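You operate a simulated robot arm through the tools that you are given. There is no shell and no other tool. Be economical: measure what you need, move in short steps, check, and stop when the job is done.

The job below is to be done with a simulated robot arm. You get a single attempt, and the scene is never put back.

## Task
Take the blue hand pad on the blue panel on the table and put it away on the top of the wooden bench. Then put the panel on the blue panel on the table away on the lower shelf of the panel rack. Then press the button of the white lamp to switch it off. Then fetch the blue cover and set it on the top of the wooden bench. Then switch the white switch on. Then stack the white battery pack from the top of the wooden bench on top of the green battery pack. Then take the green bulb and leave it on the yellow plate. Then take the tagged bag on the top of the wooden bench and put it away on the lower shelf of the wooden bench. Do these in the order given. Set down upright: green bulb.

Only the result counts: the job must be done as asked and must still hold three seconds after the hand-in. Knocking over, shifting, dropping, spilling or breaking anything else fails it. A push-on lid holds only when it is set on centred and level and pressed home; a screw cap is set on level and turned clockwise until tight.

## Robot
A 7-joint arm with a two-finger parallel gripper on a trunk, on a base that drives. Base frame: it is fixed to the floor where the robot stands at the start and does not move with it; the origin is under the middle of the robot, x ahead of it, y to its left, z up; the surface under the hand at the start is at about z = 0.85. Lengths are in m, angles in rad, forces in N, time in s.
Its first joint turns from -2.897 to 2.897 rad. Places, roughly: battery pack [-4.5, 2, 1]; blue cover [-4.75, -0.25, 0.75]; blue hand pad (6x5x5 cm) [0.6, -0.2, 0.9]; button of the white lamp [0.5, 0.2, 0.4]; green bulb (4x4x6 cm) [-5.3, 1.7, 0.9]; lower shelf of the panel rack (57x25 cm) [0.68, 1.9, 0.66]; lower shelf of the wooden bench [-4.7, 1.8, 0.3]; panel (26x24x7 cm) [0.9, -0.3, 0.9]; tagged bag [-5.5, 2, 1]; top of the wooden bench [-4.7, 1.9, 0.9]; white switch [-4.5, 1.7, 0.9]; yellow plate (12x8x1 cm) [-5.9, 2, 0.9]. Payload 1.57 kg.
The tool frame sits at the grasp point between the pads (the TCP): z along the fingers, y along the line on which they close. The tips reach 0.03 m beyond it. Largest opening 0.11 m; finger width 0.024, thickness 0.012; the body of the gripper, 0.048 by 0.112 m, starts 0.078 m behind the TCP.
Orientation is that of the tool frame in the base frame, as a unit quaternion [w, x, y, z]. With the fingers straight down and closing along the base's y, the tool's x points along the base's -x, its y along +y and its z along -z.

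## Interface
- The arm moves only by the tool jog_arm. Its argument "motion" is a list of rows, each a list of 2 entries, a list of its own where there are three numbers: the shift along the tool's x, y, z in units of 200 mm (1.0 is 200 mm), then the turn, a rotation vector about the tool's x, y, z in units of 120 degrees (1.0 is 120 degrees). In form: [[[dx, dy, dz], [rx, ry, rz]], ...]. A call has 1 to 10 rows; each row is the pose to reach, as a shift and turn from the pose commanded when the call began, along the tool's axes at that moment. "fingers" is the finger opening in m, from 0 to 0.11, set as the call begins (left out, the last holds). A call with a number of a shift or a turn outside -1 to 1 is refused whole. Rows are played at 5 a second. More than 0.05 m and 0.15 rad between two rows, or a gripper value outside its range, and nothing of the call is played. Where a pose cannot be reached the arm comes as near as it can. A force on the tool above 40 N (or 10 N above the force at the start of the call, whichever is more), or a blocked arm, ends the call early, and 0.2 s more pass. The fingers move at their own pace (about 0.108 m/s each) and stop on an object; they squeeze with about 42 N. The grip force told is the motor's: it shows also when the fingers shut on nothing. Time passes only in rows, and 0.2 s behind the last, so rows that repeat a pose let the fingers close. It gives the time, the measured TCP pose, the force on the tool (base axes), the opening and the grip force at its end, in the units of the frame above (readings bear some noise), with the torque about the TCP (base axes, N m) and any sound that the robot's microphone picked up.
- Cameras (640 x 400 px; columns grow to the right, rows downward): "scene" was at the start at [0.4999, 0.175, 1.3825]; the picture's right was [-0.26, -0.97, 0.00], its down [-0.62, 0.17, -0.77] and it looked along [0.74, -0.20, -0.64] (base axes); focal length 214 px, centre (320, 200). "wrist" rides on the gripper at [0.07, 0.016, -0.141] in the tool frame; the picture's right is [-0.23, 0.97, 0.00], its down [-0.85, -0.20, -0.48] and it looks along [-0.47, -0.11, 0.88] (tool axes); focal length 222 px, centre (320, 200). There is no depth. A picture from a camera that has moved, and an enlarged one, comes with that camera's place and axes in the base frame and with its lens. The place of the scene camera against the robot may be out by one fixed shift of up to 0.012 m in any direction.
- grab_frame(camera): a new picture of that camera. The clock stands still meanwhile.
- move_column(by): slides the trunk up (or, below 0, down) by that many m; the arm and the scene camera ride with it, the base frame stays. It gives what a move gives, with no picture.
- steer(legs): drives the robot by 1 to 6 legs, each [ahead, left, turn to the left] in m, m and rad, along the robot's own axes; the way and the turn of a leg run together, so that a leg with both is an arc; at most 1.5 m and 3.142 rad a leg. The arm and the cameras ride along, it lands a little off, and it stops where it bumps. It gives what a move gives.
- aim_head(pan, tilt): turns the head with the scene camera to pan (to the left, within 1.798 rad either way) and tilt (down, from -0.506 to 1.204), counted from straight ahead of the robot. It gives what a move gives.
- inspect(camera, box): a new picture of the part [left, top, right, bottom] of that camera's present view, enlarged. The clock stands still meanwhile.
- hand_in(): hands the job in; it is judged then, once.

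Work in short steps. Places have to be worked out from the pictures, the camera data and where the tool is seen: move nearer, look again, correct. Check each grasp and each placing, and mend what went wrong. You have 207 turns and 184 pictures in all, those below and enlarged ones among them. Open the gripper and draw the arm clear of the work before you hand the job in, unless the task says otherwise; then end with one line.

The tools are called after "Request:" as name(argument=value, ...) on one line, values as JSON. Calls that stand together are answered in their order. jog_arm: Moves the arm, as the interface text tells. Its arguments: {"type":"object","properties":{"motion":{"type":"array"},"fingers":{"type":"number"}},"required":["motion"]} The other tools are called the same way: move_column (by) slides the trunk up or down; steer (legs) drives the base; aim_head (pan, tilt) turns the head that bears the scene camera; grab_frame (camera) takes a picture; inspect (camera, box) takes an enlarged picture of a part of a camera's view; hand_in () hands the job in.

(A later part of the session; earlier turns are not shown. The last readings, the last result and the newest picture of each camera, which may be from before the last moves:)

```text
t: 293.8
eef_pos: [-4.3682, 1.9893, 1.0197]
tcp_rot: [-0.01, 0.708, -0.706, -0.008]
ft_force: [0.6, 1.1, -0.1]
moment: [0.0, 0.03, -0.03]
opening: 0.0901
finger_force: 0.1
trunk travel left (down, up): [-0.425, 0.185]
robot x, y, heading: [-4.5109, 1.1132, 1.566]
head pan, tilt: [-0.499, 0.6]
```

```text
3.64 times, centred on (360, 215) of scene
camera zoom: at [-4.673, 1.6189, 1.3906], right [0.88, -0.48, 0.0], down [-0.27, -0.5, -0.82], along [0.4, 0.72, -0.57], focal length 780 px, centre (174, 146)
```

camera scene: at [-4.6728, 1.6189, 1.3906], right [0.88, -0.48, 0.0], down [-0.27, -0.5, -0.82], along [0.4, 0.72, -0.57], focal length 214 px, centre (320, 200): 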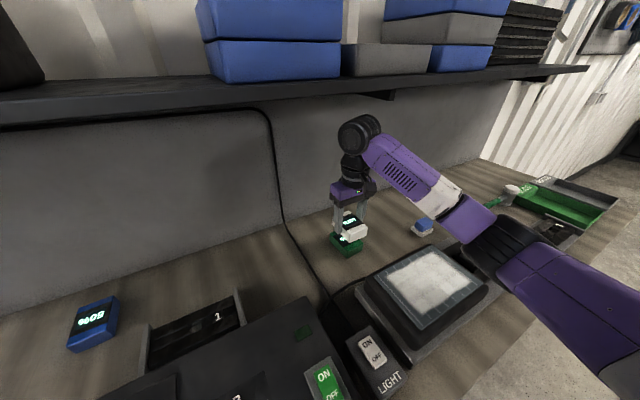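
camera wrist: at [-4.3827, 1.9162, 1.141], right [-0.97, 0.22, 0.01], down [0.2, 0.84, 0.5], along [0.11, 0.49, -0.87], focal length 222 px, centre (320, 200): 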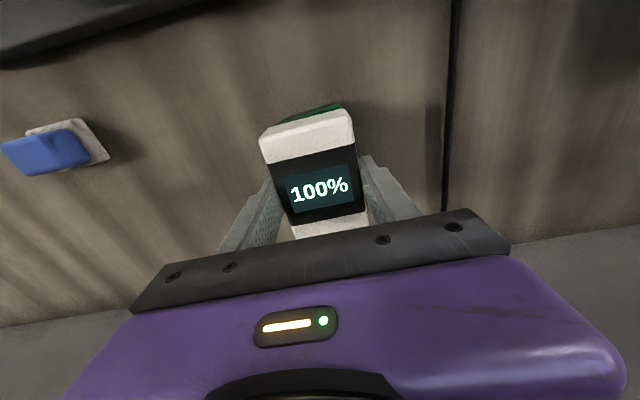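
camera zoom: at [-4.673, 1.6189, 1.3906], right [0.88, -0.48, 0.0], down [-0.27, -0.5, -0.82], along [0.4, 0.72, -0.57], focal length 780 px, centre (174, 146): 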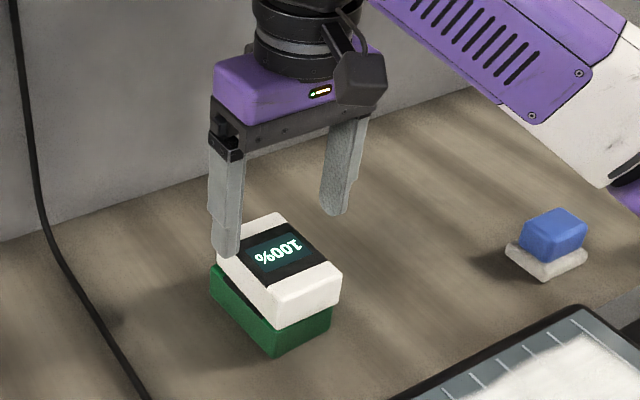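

Stack is good. Retreat and drive left to the green bulb.

Request:
jog_arm(motion=[[[0.2, 0, -0.05], [0, 0, 0]], [[0.4, 0, -0.15], [0, 0, 0]], [[0.6, 0, -0.25], [0, 0, 0]], [[0.8, 0, -0.35], [0, 0, 0]], [[1.0, 0, -0.4], [0, 0, 0]]])

Request:
jog_arm(motion=[[[0.2, 0.2, -0.1], [0, 0, 0]], [[0.4, 0.4, -0.2], [0, 0, 0]], [[0.5, 0.6, -0.2], [0, 0, 0]], [[0.5, 0.8, -0.2], [0, 0, 0]]])

Request:
steer(legs=[[-0.12, 0, 0], [0, 0.84, 0]])

Request:
aim_head(pan=-0.05, tilt=0.75)

Request:
grab_frame(camera="scene")

Request:
grab_frame(camera="wrist")

```text
t: 294.9
eef_pos: [-4.3668, 1.7883, 1.0945]
tcp_rot: [0.009, -0.707, 0.707, 0.009]
ft_force: [0.7, 0.3, -0.2]
moment: [-0.01, -0.04, -0.01]
opening: 0.0899
finger_force: 0.0
trunk travel left (down, up): [-0.425, 0.185]
robot x, y, heading: [-4.512, 1.1186, 1.572]
head pan, tilt: [-0.499, 0.6]
```

```text
refused: row 1 steps farther than a row can; nothing moved
```

```text
t: 300.3
eef_pos: [-5.2202, 1.6693, 1.0944]
tcp_rot: [-0.009, 0.712, -0.702, -0.01]
ft_force: [-0.2, -1.5, 0.0]
moment: [0.0, -0.01, -0.01]
opening: 0.0899
finger_force: 0.1
trunk travel left (down, up): [-0.425, 0.185]
robot x, y, heading: [-5.3512, 0.9912, 1.576]
head pan, tilt: [-0.499, 0.6]
```

```text
t: 301.2
eef_pos: [-5.22, 1.6689, 1.0954]
tcp_rot: [-0.009, 0.712, -0.702, -0.009]
ft_force: [-0.6, -0.1, 0.7]
moment: [0.01, 0.02, 0.03]
opening: 0.0901
finger_force: 0.0
trunk travel left (down, up): [-0.425, 0.185]
robot x, y, heading: [-5.3526, 0.9928, 1.584]
head pan, tilt: [-0.051, 0.75]
```

```text
50 pictures are left
camera scene: at [-5.5618, 1.499, 1.3778], right [1.0, -0.04, 0.0], down [-0.03, -0.68, -0.73], along [0.03, 0.73, -0.68], focal length 214 px, centre (320, 200)
```

scene: 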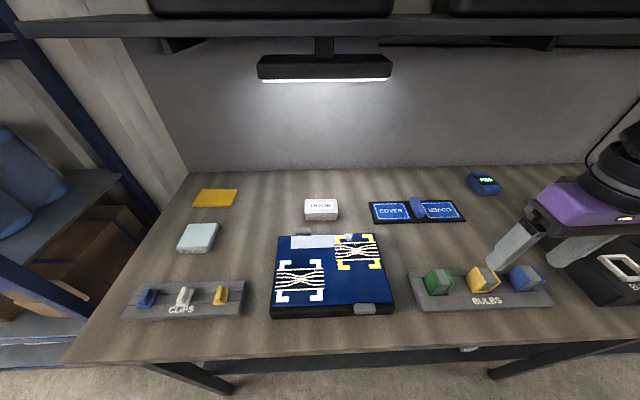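

```text
49 pictures are left
camera wrist: at [-5.2346, 1.5953, 1.2351], right [-0.98, 0.21, 0.01], down [0.19, 0.85, 0.5], along [0.1, 0.49, -0.87], focal length 222 px, centre (320, 200)
```

wrist: 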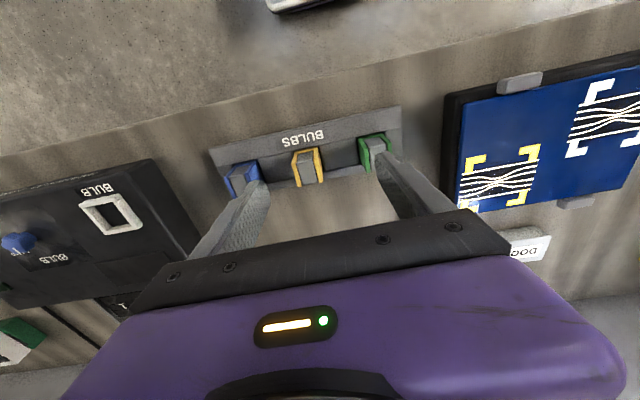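

The shelf light is now on, confirming the switch. Zoom on the green bulb and yellow plate.

Request:
inspect(camera="scene", box=[405, 255, 565, 325])

Request:
inspect(camera="scene", box=[165, 170, 355, 275])

Request:
inspect(camera="wrist", box=[330, 110, 430, 190])

```text
4.00 times, centred on (485, 290) of scene
camera zoom: at [-5.5618, 1.499, 1.3778], right [1.0, -0.04, 0.0], down [-0.03, -0.68, -0.73], along [0.03, 0.73, -0.68], focal length 858 px, centre (-340, -160)
```

zoom: 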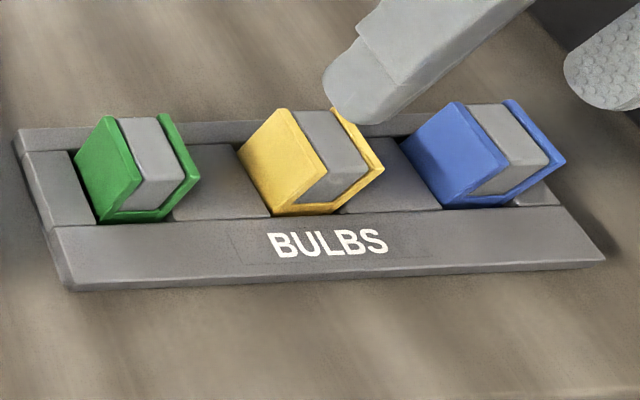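

```text
3.37 times, centred on (260, 222) of scene
camera zoom: at [-5.5618, 1.499, 1.3778], right [1.0, -0.04, 0.0], down [-0.03, -0.68, -0.73], along [0.03, 0.73, -0.68], focal length 722 px, centre (522, 124)
```

zoom: 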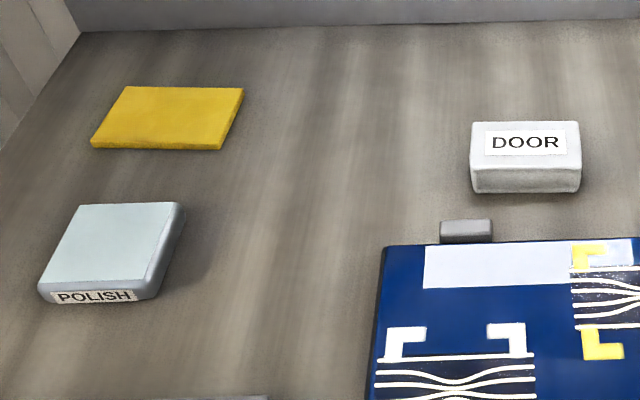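

```text
5.00 times, centred on (380, 150) of wrist
camera zoom: at [-5.2346, 1.5953, 1.2351], right [-0.98, 0.21, 0.01], down [0.19, 0.85, 0.5], along [0.1, 0.49, -0.87], focal length 1111 px, centre (20, 450)
```

zoom: 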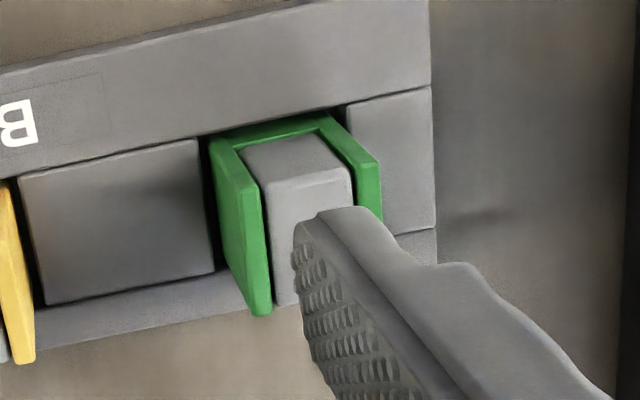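

Green bulb is a U-shaped block at ≈[-5.290,1.703], top z≈0.965. Move above it with 0.06 opening to z≈1.0.

Request:
jog_arm(motion=[[[-0.08, 0.17, 0], [0, 0, 0]], [[-0.175, 0.353, 0], [0, 0, 0.007]], [[-0.175, 0.353, 0.2], [0, 0, 0.007]], [[-0.175, 0.353, 0.4], [0, 0, 0.007]], [[-0.175, 0.353, 0.45], [0, 0, 0.007]]], fingers=0.062)

Request:
inspect(camera="wrist", box=[220, 100, 420, 230])

Request:
inspect(camera="scene", box=[400, 200, 560, 325])

```text
t: 302.4
eef_pos: [-5.2907, 1.7063, 1.0036]
tcp_rot: [0.01, -0.706, 0.708, 0.01]
ft_force: [0.0, -0.5, -0.2]
moment: [-0.04, 0.0, -0.01]
opening: 0.0618
finger_force: 0.0
trunk travel left (down, up): [-0.425, 0.185]
robot x, y, heading: [-5.3505, 0.9938, 1.577]
head pan, tilt: [-0.051, 0.75]
```

```text
3.08 times, centred on (320, 165) of wrist
camera zoom: at [-5.3058, 1.6322, 1.1444], right [-0.97, 0.23, 0.01], down [0.2, 0.84, 0.5], along [0.11, 0.49, -0.87], focal length 684 px, centre (320, 308)
```

zoom: 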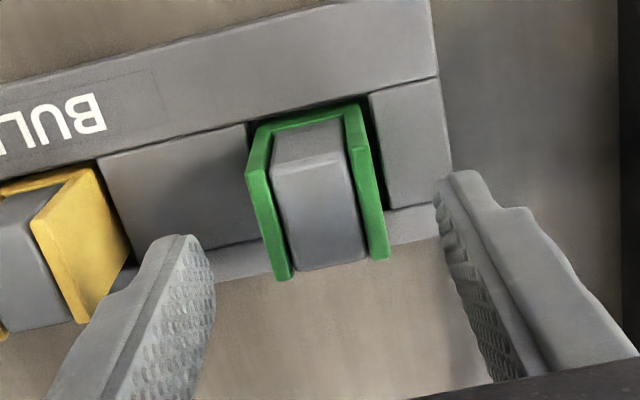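

```text
3.20 times, centred on (480, 262) of scene
camera zoom: at [-5.562, 1.4989, 1.3779], right [1.0, -0.04, 0.0], down [-0.03, -0.68, -0.73], along [0.03, 0.73, -0.68], focal length 686 px, centre (-192, 0)
```

zoom: 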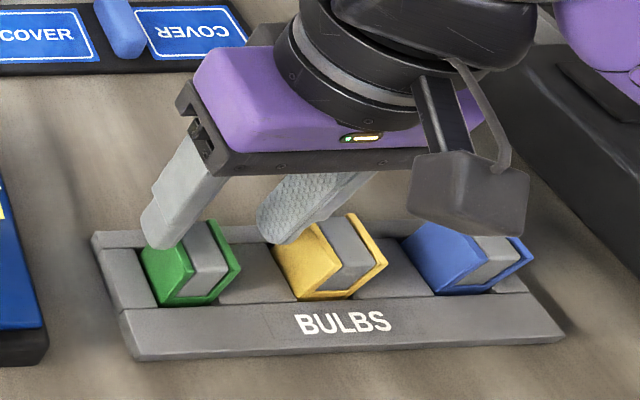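

Centred on the bulb. Lower to z≈0.952 and close.

Request:
jog_arm(motion=[[[0, -0.005, 0.1], [0, 0, 0]], [[0, -0.005, 0.18], [0, 0, 0]], [[0, -0.005, 0.23], [0, 0, 0]], [[0, -0.005, 0.255], [0, 0, 0]]])

Request:
jog_arm(motion=[[[0, 0, 0], [0, 0, 0]], [[0, 0, 0], [0, 0, 0]], [[0, 0, 0], [0, 0, 0]]], fingers=0.0)

Request:
jog_arm(motion=[[[0, 0, -0.06], [0, 0, 0]], [[0, 0, -0.15], [0, 0, 0]], [[0, 0, -0.3], [0, 0, 0]], [[0, 0, -0.5], [0, 0, 0]]])

Request:
inspect(camera="scene", box=[400, 180, 560, 325])

```text
t: 303.4
eef_pos: [-5.2887, 1.7052, 0.955]
tcp_rot: [0.009, -0.706, 0.708, 0.01]
ft_force: [-1.1, 0.6, -0.5]
moment: [-0.01, 0.0, 0.0]
opening: 0.062
finger_force: 0.1
trunk travel left (down, up): [-0.425, 0.185]
robot x, y, heading: [-5.3543, 0.9946, 1.582]
head pan, tilt: [-0.051, 0.75]
```

```text
t: 304.2
eef_pos: [-5.2893, 1.7071, 0.9534]
tcp_rot: [0.009, -0.707, 0.707, 0.009]
ft_force: [0.2, 0.0, 0.8]
moment: [-0.03, 0.0, 0.02]
opening: 0.0352
finger_force: 42.4
trunk travel left (down, up): [-0.425, 0.185]
robot x, y, heading: [-5.3487, 0.9946, 1.58]
head pan, tilt: [-0.051, 0.75]
```

```text
t: 305.2
eef_pos: [-5.2898, 1.7047, 1.0537]
tcp_rot: [0.009, -0.707, 0.707, 0.009]
ft_force: [-0.9, 0.2, 0.2]
moment: [0.0, -0.01, -0.01]
opening: 0.0353
finger_force: 42.5
trunk travel left (down, up): [-0.425, 0.185]
robot x, y, heading: [-5.3501, 0.9951, 1.577]
head pan, tilt: [-0.051, 0.75]
```

```text
2.76 times, centred on (480, 252) of scene
camera zoom: at [-5.5619, 1.4991, 1.3776], right [1.0, -0.04, 0.0], down [-0.03, -0.68, -0.73], along [0.03, 0.73, -0.68], focal length 592 px, centre (-121, 55)
```

zoom: 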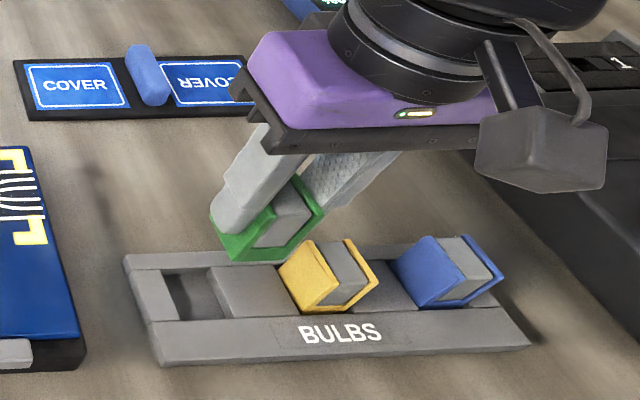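

Bulb held. Yellow plate centre ≈ [-5.869,2.028]. A lamp hangs under the shelf at x −5.69…−5.40, so I approach from the left side. Drive left 0.38, ahead 0.1.

Request:
steer(legs=[[0.1, 0.4, 0]])

Request:
jog_arm(motion=[[[-0.02, 0.2, 0], [0, 0, 0]], [[-0.05, 0.4, 0], [0, 0, 0]], [[-0.1, 0.6, 0], [0, 0, 0]], [[-0.2, 0.8, 0], [0, 0, 0]], [[-0.35, 0.95, 0.0], [0, 0, 0]]])

Request:
grab_frame(camera="wrist")

Request:
grab_frame(camera="scene")

```text
t: 307.7
eef_pos: [-5.6915, 1.801, 1.0545]
tcp_rot: [0.009, -0.706, 0.708, 0.009]
ft_force: [-0.4, 0.0, -0.4]
moment: [-0.02, 0.01, 0.0]
opening: 0.0349
finger_force: 41.5
trunk travel left (down, up): [-0.425, 0.185]
robot x, y, heading: [-5.7568, 1.0907, 1.579]
head pan, tilt: [-0.051, 0.75]
```

```text
t: 308.9
eef_pos: [-5.8815, 1.8743, 1.0575]
tcp_rot: [0.01, -0.706, 0.708, 0.009]
ft_force: [1.3, 0.7, -0.4]
moment: [0.02, 0.04, -0.01]
opening: 0.0349
finger_force: 42.2
trunk travel left (down, up): [-0.425, 0.185]
robot x, y, heading: [-5.7592, 1.0916, 1.579]
head pan, tilt: [-0.051, 0.75]
```

```text
42 pictures are left
camera wrist: at [-5.8963, 1.8001, 1.1969], right [-0.97, 0.23, 0.01], down [0.2, 0.84, 0.5], along [0.11, 0.49, -0.87], focal length 222 px, centre (320, 200)
```

wrist: 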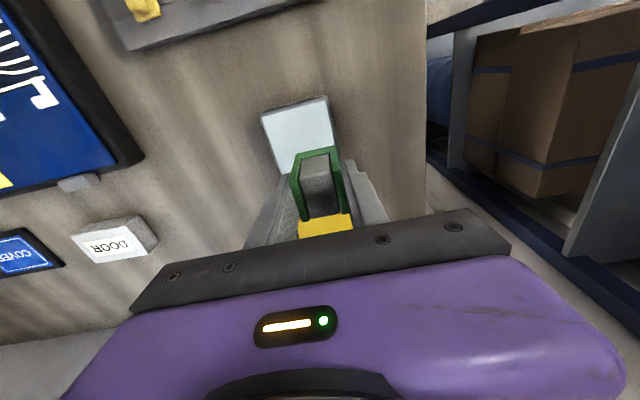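

```text
41 pictures are left
camera scene: at [-5.9628, 1.5961, 1.3779], right [1.0, -0.04, 0.0], down [-0.03, -0.68, -0.73], along [0.03, 0.73, -0.68], focal length 214 px, centre (320, 200)
```

scene: 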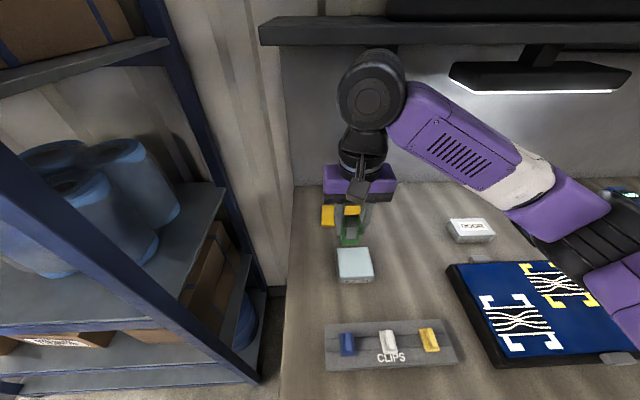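

Plate centre refined to [-5.873,2.030]. Move in, ramping down to z≈1.0.

Request:
jog_arm(motion=[[[-0.15, -0.04, 0.12], [0, 0, 0]], [[-0.3, -0.04, 0.2], [0, 0, 0]], [[-0.5, -0.04, 0.27], [0, 0, 0]], [[-0.65, -0.04, 0.29], [0, 0, 0]], [[-0.78, -0.04, 0.3], [0, 0, 0]]])

Request:
grab_frame(camera="wrist")

Request:
inspect(camera="scene", box=[280, 40, 480, 290])

```text
t: 310.1
eef_pos: [-5.8731, 2.0313, 1.0012]
tcp_rot: [0.009, -0.706, 0.708, 0.008]
ft_force: [-1.7, 0.1, 0.2]
moment: [0.01, 0.01, -0.02]
opening: 0.0352
finger_force: 42.0
trunk travel left (down, up): [-0.425, 0.185]
robot x, y, heading: [-5.7556, 1.0916, 1.58]
head pan, tilt: [-0.051, 0.75]
```

```text
40 pictures are left
camera wrist: at [-5.8881, 1.9585, 1.1414], right [-0.97, 0.23, 0.0], down [0.2, 0.84, 0.5], along [0.11, 0.49, -0.87], focal length 222 px, centre (320, 200)
```

wrist: 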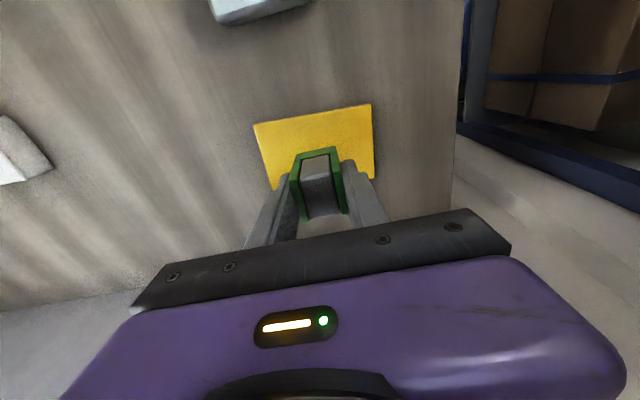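

```text
1.60 times, centred on (380, 165) of scene
camera zoom: at [-5.9632, 1.5961, 1.3778], right [1.0, -0.04, 0.0], down [-0.03, -0.68, -0.73], along [0.03, 0.73, -0.68], focal length 343 px, centre (224, 256)
```

zoom: 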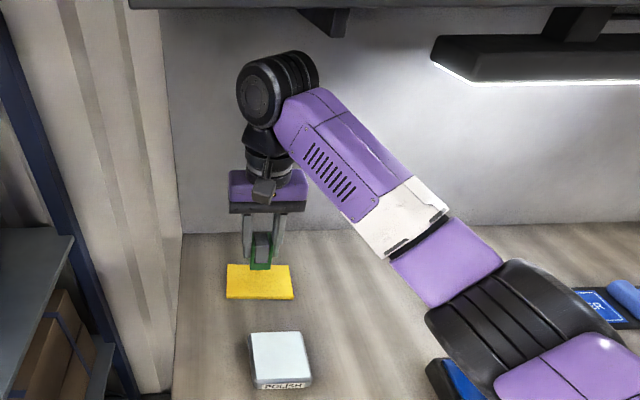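

Bulb is right over the plate centre. Lower gently to contact.

Request:
jog_arm(motion=[[[-0.01, 0, 0.07], [0, 0, 0]], [[-0.01, 0, 0.13], [0, 0, 0]], [[-0.01, 0, 0.17], [0, 0, 0]], [[-0.01, 0, 0.19], [0, 0, 0]], [[-0.01, 0, 0.205], [0, 0, 0]], [[-0.01, 0, 0.22], [0, 0, 0]]])

Request:
inspect(camera="scene", box=[300, 130, 420, 240])

```text
t: 311.5
eef_pos: [-5.8718, 2.0327, 0.9591]
tcp_rot: [0.01, -0.705, 0.709, 0.01]
ft_force: [1.6, -3.4, 21.1]
moment: [-0.27, -0.07, 0.02]
opening: 0.0354
finger_force: 41.6
trunk travel left (down, up): [-0.425, 0.185]
robot x, y, heading: [-5.7528, 1.0863, 1.581]
head pan, tilt: [-0.051, 0.75]
```

```text
3.64 times, centred on (360, 185) of scene
camera zoom: at [-5.9634, 1.5954, 1.3786], right [1.0, -0.04, 0.0], down [-0.03, -0.68, -0.73], along [0.03, 0.73, -0.68], focal length 780 px, centre (174, 254)
```

zoom: 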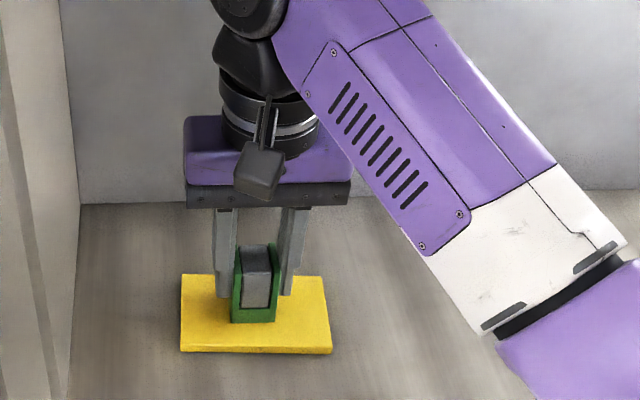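

Bulb is upright on the plate. Ease, release, rise a little, check.

Request:
jog_arm(motion=[[[0, 0, -0.01], [0, 0, 0]], [[0, 0, -0.01], [0, 0, 0]], [[0, 0, -0.01], [0, 0, 0]], [[0, 0, -0.08], [0, 0, 0]], [[0, 0, -0.18], [0, 0, 0]], [[0, 0, -0.28], [0, 0, 0]]], fingers=0.065)

Request:
inspect(camera="scene", box=[300, 130, 420, 240])

```text
t: 312.9
eef_pos: [-5.8716, 2.033, 1.013]
tcp_rot: [0.01, -0.706, 0.709, 0.008]
ft_force: [0.0, -0.6, 0.0]
moment: [0.01, 0.02, -0.02]
opening: 0.0651
finger_force: 0.1
trunk travel left (down, up): [-0.425, 0.185]
robot x, y, heading: [-5.7594, 1.0929, 1.578]
head pan, tilt: [-0.051, 0.75]
```

```text
3.64 times, centred on (360, 185) of scene
camera zoom: at [-5.9637, 1.5963, 1.3777], right [1.0, -0.04, 0.0], down [-0.03, -0.68, -0.73], along [0.03, 0.73, -0.68], focal length 780 px, centre (174, 254)
```

zoom: 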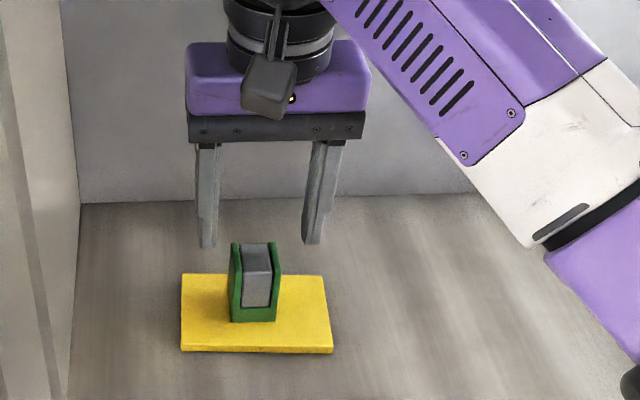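

Bulb is placed upright. Retreat, then rotate the tool by 90° while moving toward the tagged (DOOR) bag at ≈[-5.53,1.955].

Request:
jog_arm(motion=[[[0.2, 0, -0.1], [0, 0, 0]], [[0.4, 0, -0.2], [0, 0, 0]], [[0.6, 0, -0.25], [0, 0, 0]], [[0.8, 0, -0.25], [0, 0, 0]], [[1.0, 0, -0.25], [0, 0, 0]]])

Request:
jog_arm(motion=[[[0, -0.1, 0], [0, 0, 0.07]], [[0, -0.2, 0], [0, 0, 0.14]], [[0, -0.3, 0], [0, 0, 0.21]], [[0, -0.4, 0], [0, 0, 0.28]], [[0, -0.5, 0], [0, 0, 0.35]], [[0, -0.6, 0], [0, 0, 0.42]], [[0, -0.7, 0], [0, 0, 0.49]], [[0, -0.8, 0], [0, 0, 0.56]], [[0, -0.9, 0], [0, 0, 0.63]], [[0, -1.0, 0], [0, 0, 0.7]]])

Request:
grab_frame(camera="wrist")

Request:
aim_head(pan=-0.2, tilt=0.75)

Request:
grab_frame(camera="scene")

```text
t: 314.1
eef_pos: [-5.8744, 1.8305, 1.058]
tcp_rot: [0.009, -0.706, 0.708, 0.009]
ft_force: [-0.3, 0.3, 0.0]
moment: [-0.02, 0.0, 0.0]
opening: 0.0647
finger_force: 0.1
trunk travel left (down, up): [-0.425, 0.185]
robot x, y, heading: [-5.7547, 1.0872, 1.58]
head pan, tilt: [-0.051, 0.75]
```

```text
t: 316.3
eef_pos: [-5.6732, 1.829, 1.0565]
tcp_rot: [0.001, -0.048, 0.999, 0.013]
ft_force: [-0.8, 0.3, 0.2]
moment: [-0.02, -0.01, 0.01]
opening: 0.0648
finger_force: 0.1
trunk travel left (down, up): [-0.425, 0.185]
robot x, y, heading: [-5.7573, 1.0911, 1.57]
head pan, tilt: [-0.051, 0.75]
```

```text
36 pictures are left
camera wrist: at [-5.7432, 1.8352, 1.1984], right [0.13, 0.99, 0.03], down [0.87, -0.13, 0.48], along [0.47, -0.04, -0.88], focal length 222 px, centre (320, 200)
```

wrist: 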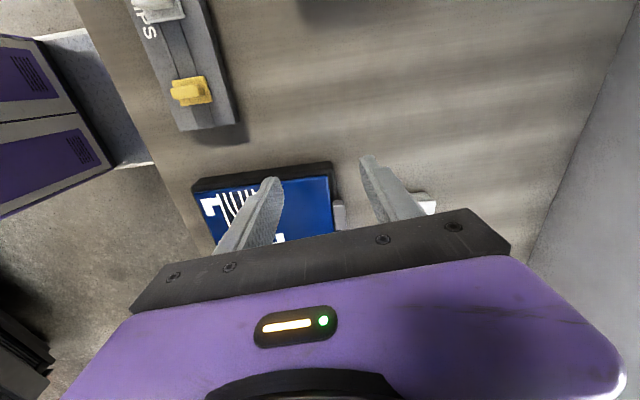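

```text
t: 317.0
eef_pos: [-5.6729, 1.8294, 1.0554]
tcp_rot: [0.001, -0.051, 0.999, 0.013]
ft_force: [-0.1, 0.0, 0.4]
moment: [0.01, -0.04, 0.0]
opening: 0.0648
finger_force: 0.2
trunk travel left (down, up): [-0.425, 0.185]
robot x, y, heading: [-5.7553, 1.0905, 1.58]
head pan, tilt: [-0.201, 0.75]
```

```text
35 pictures are left
camera scene: at [-5.9511, 1.5947, 1.3778], right [0.98, -0.19, 0.0], down [-0.13, -0.67, -0.73], along [0.14, 0.72, -0.68], focal length 214 px, centre (320, 200)
```

scene: 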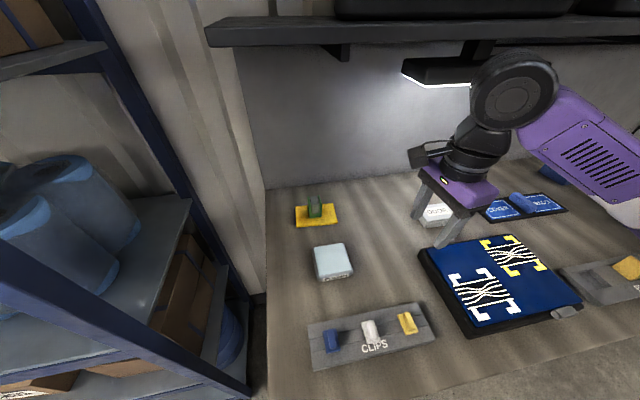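

Move over the bag with the corrected yaw and open wider; then look.

Request:
jog_arm(motion=[[[-0.2, 0.07, 0.03], [0, 0, 0.048]], [[-0.4, 0.14, 0.06], [0, 0, 0.048]], [[-0.6, 0.2, 0.09], [0, 0, 0.048]], [[-0.747, 0.277, 0.125], [0, 0, 0.048]]], fingers=0.095)

Request:
grab_frame(camera="wrist")

Request:
grab_frame(camera="scene")

```text
t: 318.0
eef_pos: [-5.5287, 1.8996, 1.0325]
tcp_rot: [0.0, 0.0, 1.0, 0.013]
ft_force: [0.2, -0.9, 0.6]
moment: [0.03, -0.04, -0.05]
opening: 0.095
finger_force: 0.1
trunk travel left (down, up): [-0.425, 0.185]
robot x, y, heading: [-5.7595, 1.0931, 1.574]
head pan, tilt: [-0.201, 0.75]
```

```text
34 pictures are left
camera wrist: at [-5.5987, 1.9109, 1.1746], right [0.23, 0.97, 0.03], down [0.86, -0.21, 0.47], along [0.47, -0.09, -0.88], focal length 222 px, centre (320, 200)
```

wrist: 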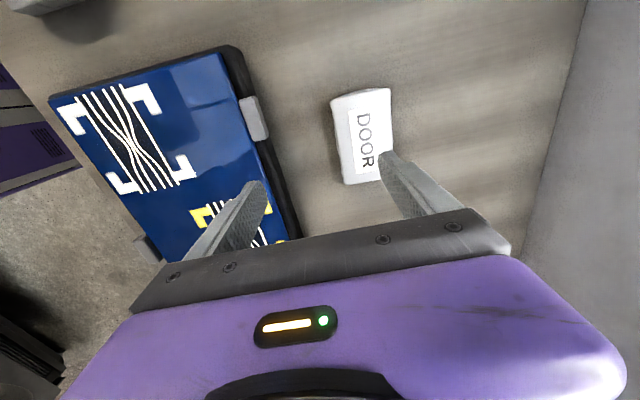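

```text
33 pictures are left
camera scene: at [-5.9513, 1.5945, 1.3778], right [0.98, -0.19, 0.0], down [-0.13, -0.67, -0.73], along [0.14, 0.72, -0.68], focal length 214 px, centre (320, 200)
```

scene: 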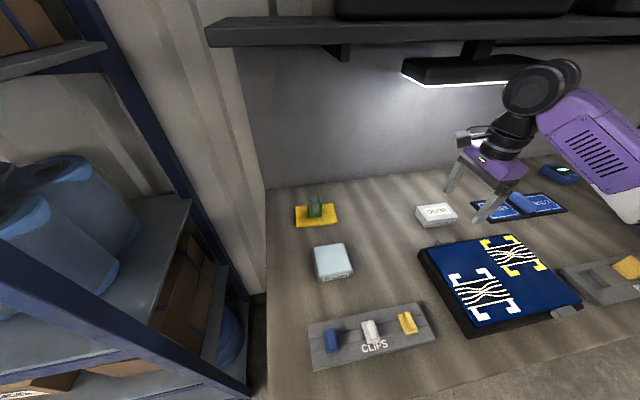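

Bag centre [-5.531,1.952], 6 cm in y. Descend over it and close.

Request:
jog_arm(motion=[[[0.01, 0.2475, 0.0], [0, 0, 0]], [[0.01, 0.2475, 0.2], [0, 0, 0]], [[0.01, 0.2475, 0.35], [0, 0, 0]], [[0.01, 0.2475, 0.43], [0, 0, 0]], [[0.01, 0.2475, 0.465], [0, 0, 0]]])

Request:
inspect(camera="wrist", box=[220, 80, 420, 230])

```text
t: 319.2
eef_pos: [-5.5313, 1.9516, 0.943]
tcp_rot: [0.0, 0.0, 1.0, 0.013]
ft_force: [-0.4, 0.5, 0.2]
moment: [0.0, -0.01, 0.01]
opening: 0.0953
finger_force: 0.1
trunk travel left (down, up): [-0.425, 0.185]
robot x, y, heading: [-5.753, 1.0879, 1.581]
head pan, tilt: [-0.201, 0.75]
```

```text
2.67 times, centred on (320, 155) of wrist
camera zoom: at [-5.6006, 1.9643, 1.0853], right [0.23, 0.97, 0.03], down [0.86, -0.21, 0.47], along [0.47, -0.09, -0.88], focal length 592 px, centre (320, 320)
```

zoom: 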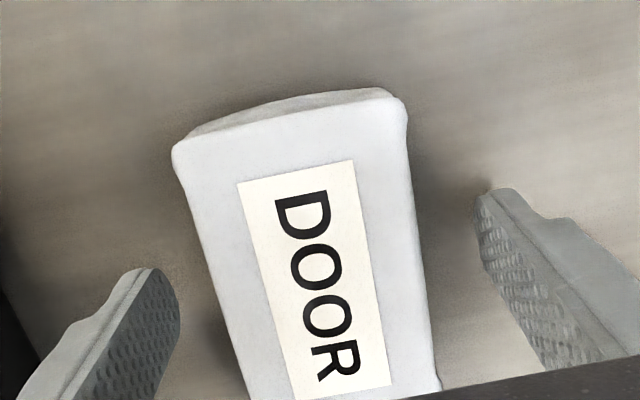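

Centred between the fingers. Close and lift.

Request:
jog_arm(motion=[[[0, 0, 0.02], [0, 0, 0]], [[0, 0, 0.02], [0, 0, 0]], [[0, 0, 0.02], [0, 0, 0]], [[0, 0, 0.02], [0, 0, 0]]], fingers=0.0)

Request:
jog_arm(motion=[[[0, 0, -0.08], [0, 0, 0]], [[0, 0, -0.2], [0, 0, 0]], [[0, -0.1, -0.35], [0, 0, 0]], [[0, -0.25, -0.45], [0, 0, 0]], [[0, -0.45, -0.5], [0, 0, 0]], [[0, -0.65, -0.5], [0, 0, 0]], [[0, -0.85, -0.5], [0, 0, 0]], [[0, -1.0, -0.5], [0, 0, 0]]])

Request:
grab_frame(camera="scene")

```text
t: 320.2
eef_pos: [-5.5312, 1.9511, 0.9401]
tcp_rot: [0.001, 0.0, 1.0, 0.014]
ft_force: [0.3, 0.4, 19.8]
moment: [-0.55, -0.16, -0.2]
opening: 0.0616
finger_force: 41.7
trunk travel left (down, up): [-0.425, 0.185]
robot x, y, heading: [-5.7565, 1.0894, 1.58]
head pan, tilt: [-0.201, 0.75]
```

```text
t: 322.0
eef_pos: [-5.5325, 1.7482, 1.0316]
tcp_rot: [-0.001, -0.001, 1.0, 0.012]
ft_force: [0.1, 0.2, -1.5]
moment: [0.0, -0.01, -0.01]
opening: 0.0614
finger_force: 42.0
trunk travel left (down, up): [-0.425, 0.185]
robot x, y, heading: [-5.7566, 1.0905, 1.577]
head pan, tilt: [-0.201, 0.75]
```

```text
31 pictures are left
camera scene: at [-5.9513, 1.595, 1.3777], right [0.98, -0.19, 0.0], down [-0.13, -0.67, -0.73], along [0.14, 0.72, -0.68], focal length 214 px, centre (320, 200)
```

scene: 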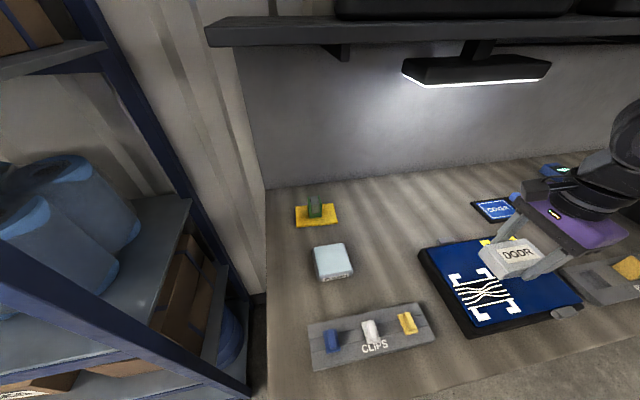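

Bag held. Back away from the bench, move right to x≈-4.8, and lower the trunk.

Request:
steer(legs=[[-0.42, 0, 0], [0, -0.95, 0]])

Request:
move_column(by=-0.4)

Request:
aim_head(pan=-0.2, tilt=0.6)

Request:
grab_frame(camera="scene")

```text
t: 329.3
eef_pos: [-4.5568, 1.3334, 1.0323]
tcp_rot: [0.0, 0.002, 1.0, 0.013]
ft_force: [-0.1, -0.8, -1.1]
moment: [0.03, -0.01, 0.02]
opening: 0.0612
finger_force: 41.7
trunk travel left (down, up): [-0.425, 0.185]
robot x, y, heading: [-4.7831, 0.677, 1.575]
head pan, tilt: [-0.201, 0.75]
```

```text
t: 333.1
eef_pos: [-4.5568, 1.3329, 0.6313]
tcp_rot: [0.0, 0.001, 1.0, 0.013]
ft_force: [0.4, 0.4, -1.4]
moment: [0.02, -0.02, 0.0]
opening: 0.0613
finger_force: 42.3
trunk travel left (down, up): [-0.025, 0.585]
robot x, y, heading: [-4.7858, 0.6786, 1.571]
head pan, tilt: [-0.201, 0.75]
```

```text
t: 333.8
eef_pos: [-4.5567, 1.3327, 0.6311]
tcp_rot: [0.0, 0.002, 1.0, 0.014]
ft_force: [-0.9, 0.0, -0.9]
moment: [0.0, -0.01, 0.02]
opening: 0.0611
finger_force: 41.9
trunk travel left (down, up): [-0.025, 0.585]
robot x, y, heading: [-4.7858, 0.6711, 1.573]
head pan, tilt: [-0.201, 0.6]
```

```text
30 pictures are left
camera scene: at [-4.9751, 1.1863, 0.9906], right [0.98, -0.2, 0.0], down [-0.11, -0.55, -0.82], along [0.16, 0.81, -0.57], focal length 214 px, centre (320, 200)
```

scene: 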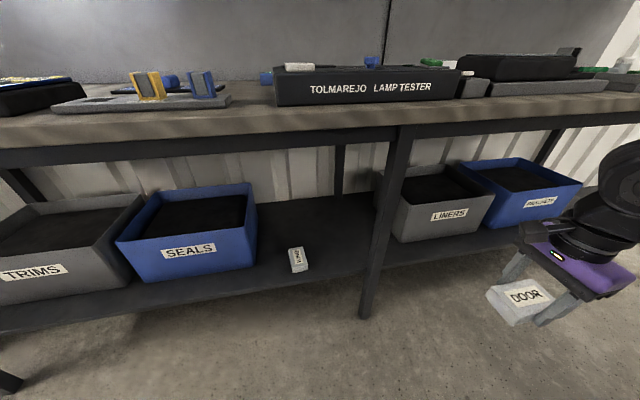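

The free spot is between the small white bag (x≈-4.96) and the leg (x≈-4.65): target [-4.80,1.75]. First lower the arm and shift left outside the bench.

Request:
jog_arm(motion=[[[0.2, 0, 0.1], [0, 0, 0]], [[0.4, 0, 0.25], [0, 0, 0]], [[0.6, 0, 0.4], [0, 0, 0]], [[0.8, 0, 0.55], [0, 0, 0]], [[1.0, 0, 0.7], [0, 0, 0]], [[1.0, 0, 0.9], [0, 0, 0]], [[1.0, 0, 1.0], [0, 0, 0]]])

Request:
grab_frame(camera="scene")

Request:
grab_frame(camera="wrist")

```text
t: 335.4
eef_pos: [-4.7576, 1.3384, 0.4297]
tcp_rot: [-0.001, 0.003, 1.0, 0.014]
ft_force: [-0.7, 0.3, -0.9]
moment: [0.01, 0.01, 0.04]
opening: 0.0612
finger_force: 42.2
trunk travel left (down, up): [-0.025, 0.585]
robot x, y, heading: [-4.7849, 0.6783, 1.574]
head pan, tilt: [-0.201, 0.6]
```

```text
29 pictures are left
camera scene: at [-4.9752, 1.1863, 0.9907], right [0.98, -0.2, 0.0], down [-0.11, -0.55, -0.83], along [0.16, 0.81, -0.56], focal length 214 px, centre (320, 200)
```

scene: 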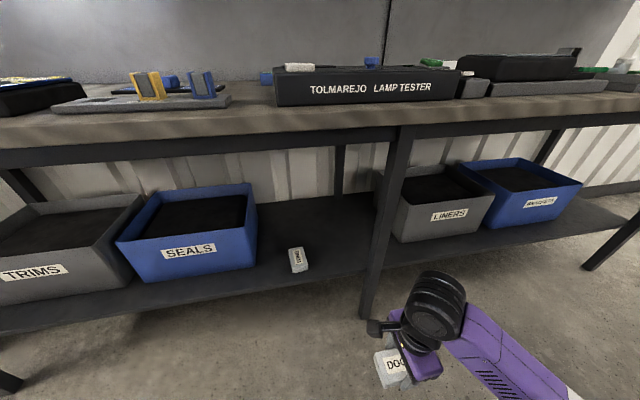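

```text
28 pictures are left
camera wrist: at [-4.8262, 1.351, 0.5733], right [0.23, 0.97, 0.03], down [0.85, -0.22, 0.47], along [0.47, -0.09, -0.88], focal length 222 px, centre (320, 200)
```

wrist: 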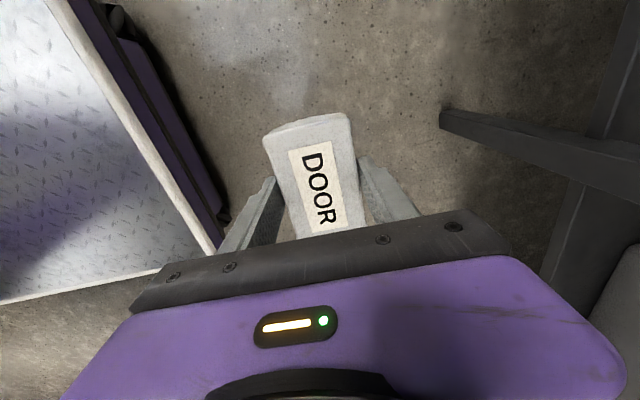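

Drive ahead 0.25 and 0.04 left, then look.

Request:
steer(legs=[[0.25, 0.04, 0]])

Request:
grab_frame(camera="wrist")

Request:
aim_head(pan=-0.3, tilt=0.8)

Request:
grab_frame(camera="scene")

```text
t: 337.2
eef_pos: [-4.8003, 1.5866, 0.431]
tcp_rot: [-0.001, 0.0, 1.0, 0.012]
ft_force: [-0.3, 1.0, -0.9]
moment: [0.01, 0.01, 0.01]
opening: 0.0608
finger_force: 41.7
trunk travel left (down, up): [-0.025, 0.585]
robot x, y, heading: [-4.8218, 0.9224, 1.579]
head pan, tilt: [-0.201, 0.6]
```

```text
27 pictures are left
camera wrist: at [-4.8694, 1.5988, 0.5735], right [0.23, 0.97, 0.02], down [0.85, -0.21, 0.47], along [0.47, -0.09, -0.88], focal length 222 px, centre (320, 200)
```

wrist: 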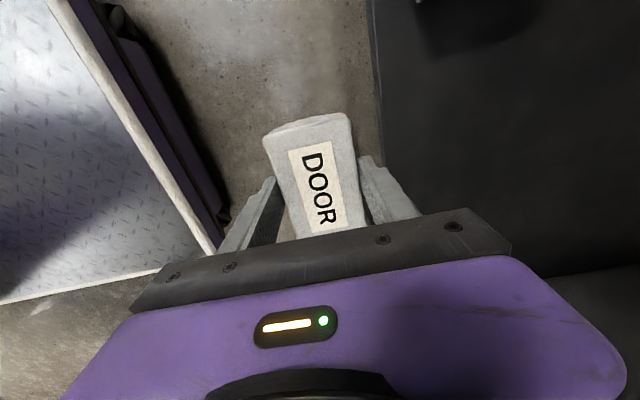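

```text
t: 337.9
eef_pos: [-4.8009, 1.586, 0.4303]
tcp_rot: [0.0, 0.0, 1.0, 0.013]
ft_force: [-0.1, -0.3, -0.8]
moment: [-0.03, -0.01, -0.02]
opening: 0.0609
finger_force: 41.7
trunk travel left (down, up): [-0.025, 0.585]
robot x, y, heading: [-4.8254, 0.9244, 1.576]
head pan, tilt: [-0.3, 0.799]
```

```text
26 pictures are left
camera scene: at [-5.0116, 1.424, 0.9738], right [0.96, -0.29, 0.0], down [-0.21, -0.69, -0.7], along [0.2, 0.67, -0.72], focal length 214 px, centre (320, 200)
```

scene: 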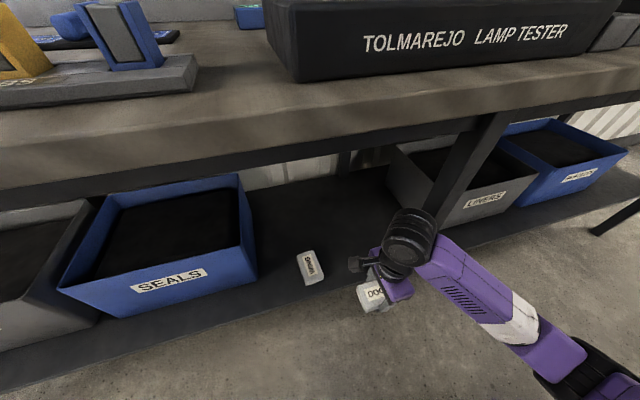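

Clear ahead; bench apron bottom is at z≈0.82. Push the bag in to y≈1.76 at the same height.

Request:
jog_arm(motion=[[[0, 0.2, 0], [0, 0, 0]], [[0, 0.4, 0], [0, 0, 0]], [[0, 0.6, 0], [0, 0, 0]], [[0, 0.85, 0], [0, 0, 0]]])

Request:
grab_frame(camera="wrist")

Request:
grab_frame(camera="scene")

```text
t: 338.9
eef_pos: [-4.8003, 1.756, 0.4367]
tcp_rot: [0.0, 0.0, 1.0, 0.013]
ft_force: [0.3, -0.6, -1.1]
moment: [0.03, 0.02, -0.02]
opening: 0.061
finger_force: 41.7
trunk travel left (down, up): [-0.025, 0.585]
robot x, y, heading: [-4.822, 0.921, 1.576]
head pan, tilt: [-0.3, 0.799]
```

```text
25 pictures are left
camera wrist: at [-4.8691, 1.768, 0.5795], right [0.23, 0.97, 0.02], down [0.85, -0.21, 0.47], along [0.47, -0.09, -0.88], focal length 222 px, centre (320, 200)
```

wrist: 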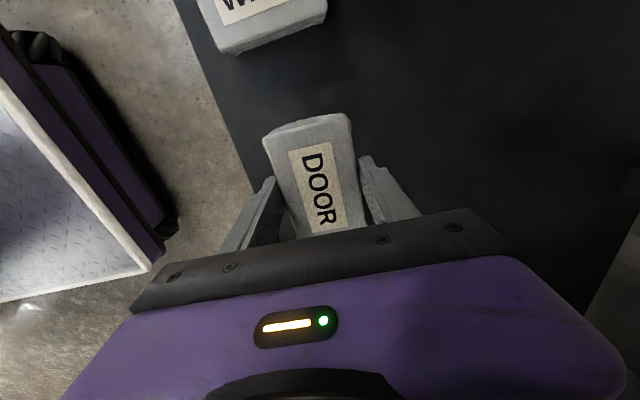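

```text
24 pictures are left
camera scene: at [-5.0113, 1.4239, 0.9738], right [0.96, -0.29, 0.0], down [-0.21, -0.69, -0.7], along [0.2, 0.67, -0.72], focal length 214 px, centre (320, 200)
```

scene: 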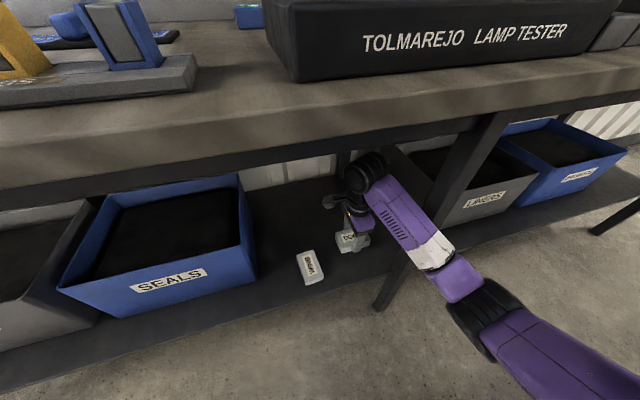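

Position is good. Lower: quickly 5 cm, then in small steps to contact.

Request:
jog_arm(motion=[[[0, 0, 0.12], [0, 0, 0]], [[0, 0, 0.22], [0, 0, 0]], [[0, 0, 0.27], [0, 0, 0]], [[0, 0, 0.31], [0, 0, 0]], [[0, 0, 0.34], [0, 0, 0]], [[0, 0, 0.37], [0, 0, 0]], [[0, 0, 0.4], [0, 0, 0]], [[0, 0, 0.43], [0, 0, 0]], [[0, 0, 0.46], [0, 0, 0]], [[0, 0, 0.49], [0, 0, 0]]])

Request:
inspect(camera="scene", box=[280, 150, 480, 300])

```text
t: 340.6
eef_pos: [-4.8004, 1.7605, 0.3595]
tcp_rot: [0.0, -0.002, 1.0, 0.015]
ft_force: [-1.6, -7.2, 21.4]
moment: [-0.95, 0.02, -0.05]
opening: 0.0615
finger_force: 41.9
trunk travel left (down, up): [-0.025, 0.585]
robot x, y, heading: [-4.8225, 0.9248, 1.581]
head pan, tilt: [-0.3, 0.799]
stopped in row 8: the force on the tool passed its limit at 44 N (the readings are from after the stop); the commanded pose is now the measured one
```

```text
2.67 times, centred on (380, 225) of scene
camera zoom: at [-5.0117, 1.4233, 0.9742], right [0.96, -0.29, 0.0], down [-0.21, -0.69, -0.7], along [0.2, 0.67, -0.72], focal length 572 px, centre (160, 133)
```

zoom: 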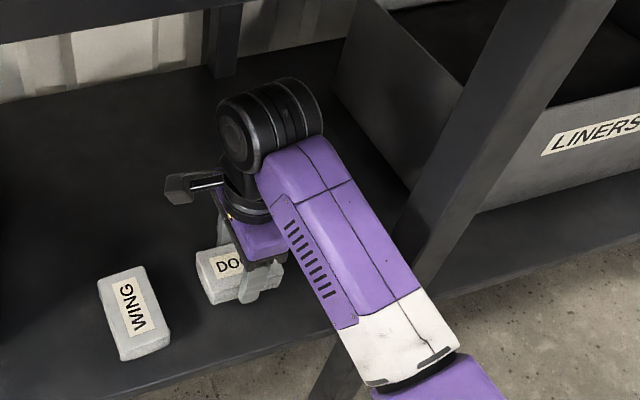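

On the shelf. Release, rise, and back out.

Request:
jog_arm(motion=[[[0, 0, -0.01], [0, 0, 0]], [[0, 0, -0.01], [0, 0, 0]], [[0, 0, -0.01], [0, 0, 0]], [[0, 0, -0.1], [0, 0, 0]], [[0, 0, -0.25], [0, 0, 0]], [[0, 0, -0.4], [0, 0, 0]]], fingers=0.09)

Request:
inspect(camera="scene", box=[280, 150, 480, 300])

Request:
jog_arm(motion=[[[0, -0.2, 0], [0, 0, 0]], [[0, -0.4, 0], [0, 0, 0]], [[0, -0.6, 0], [0, 0, 0]], [[0, -0.8, 0], [0, 0, 0]], [[0, -0.95, 0], [0, 0, 0]]])

Request:
steer(legs=[[-0.3, 0, 0]])

Request:
grab_frame(camera="scene")

```text
t: 342.0
eef_pos: [-4.8022, 1.7572, 0.438]
tcp_rot: [0.0, -0.002, 1.0, 0.014]
ft_force: [-1.0, 0.0, 1.0]
moment: [0.03, 0.01, 0.01]
opening: 0.0898
finger_force: 0.0
trunk travel left (down, up): [-0.025, 0.585]
robot x, y, heading: [-4.8221, 0.9248, 1.575]
head pan, tilt: [-0.3, 0.799]
```

```text
2.67 times, centred on (380, 225) of scene
camera zoom: at [-5.0121, 1.4238, 0.9737], right [0.96, -0.29, 0.0], down [-0.21, -0.69, -0.7], along [0.2, 0.67, -0.72], focal length 572 px, centre (160, 133)
```

zoom: 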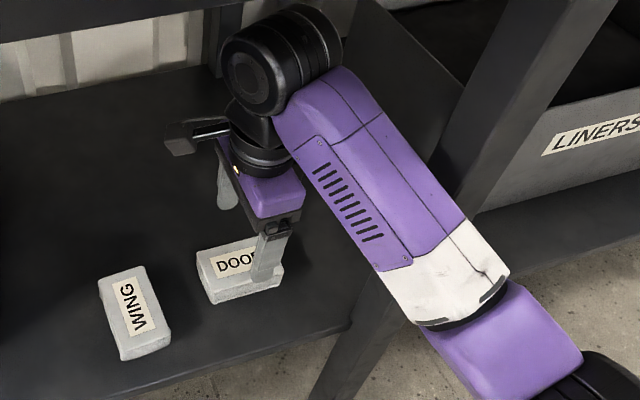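

```text
t: 343.2
eef_pos: [-4.7988, 1.5669, 0.4331]
tcp_rot: [0.0, -0.001, 1.0, 0.014]
ft_force: [-0.1, 0.1, 0.8]
moment: [-0.01, 0.0, -0.01]
opening: 0.09
finger_force: 0.0
trunk travel left (down, up): [-0.025, 0.585]
robot x, y, heading: [-4.8216, 0.9216, 1.577]
head pan, tilt: [-0.3, 0.799]
```

```text
t: 345.2
eef_pos: [-4.7986, 1.2661, 0.4332]
tcp_rot: [0.0, -0.003, 1.0, 0.013]
ft_force: [-0.4, -0.3, -0.1]
moment: [-0.01, 0.02, 0.01]
opening: 0.0901
finger_force: 0.1
trunk travel left (down, up): [-0.025, 0.585]
robot x, y, heading: [-4.8223, 0.6253, 1.582]
head pan, tilt: [-0.3, 0.799]
```

```text
21 pictures are left
camera scene: at [-5.0109, 1.1236, 0.9738], right [0.96, -0.29, 0.0], down [-0.21, -0.69, -0.7], along [0.2, 0.67, -0.72], focal length 214 px, centre (320, 200)
```

scene: 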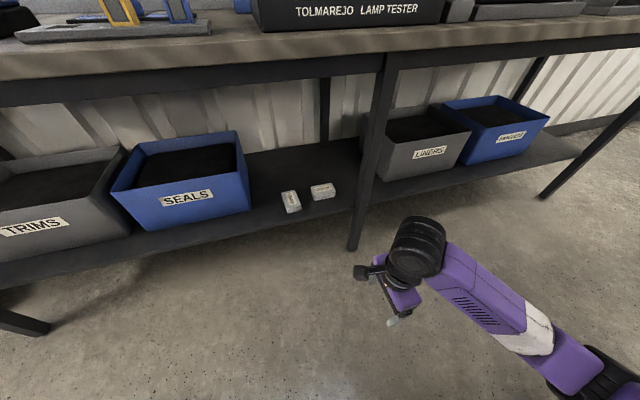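

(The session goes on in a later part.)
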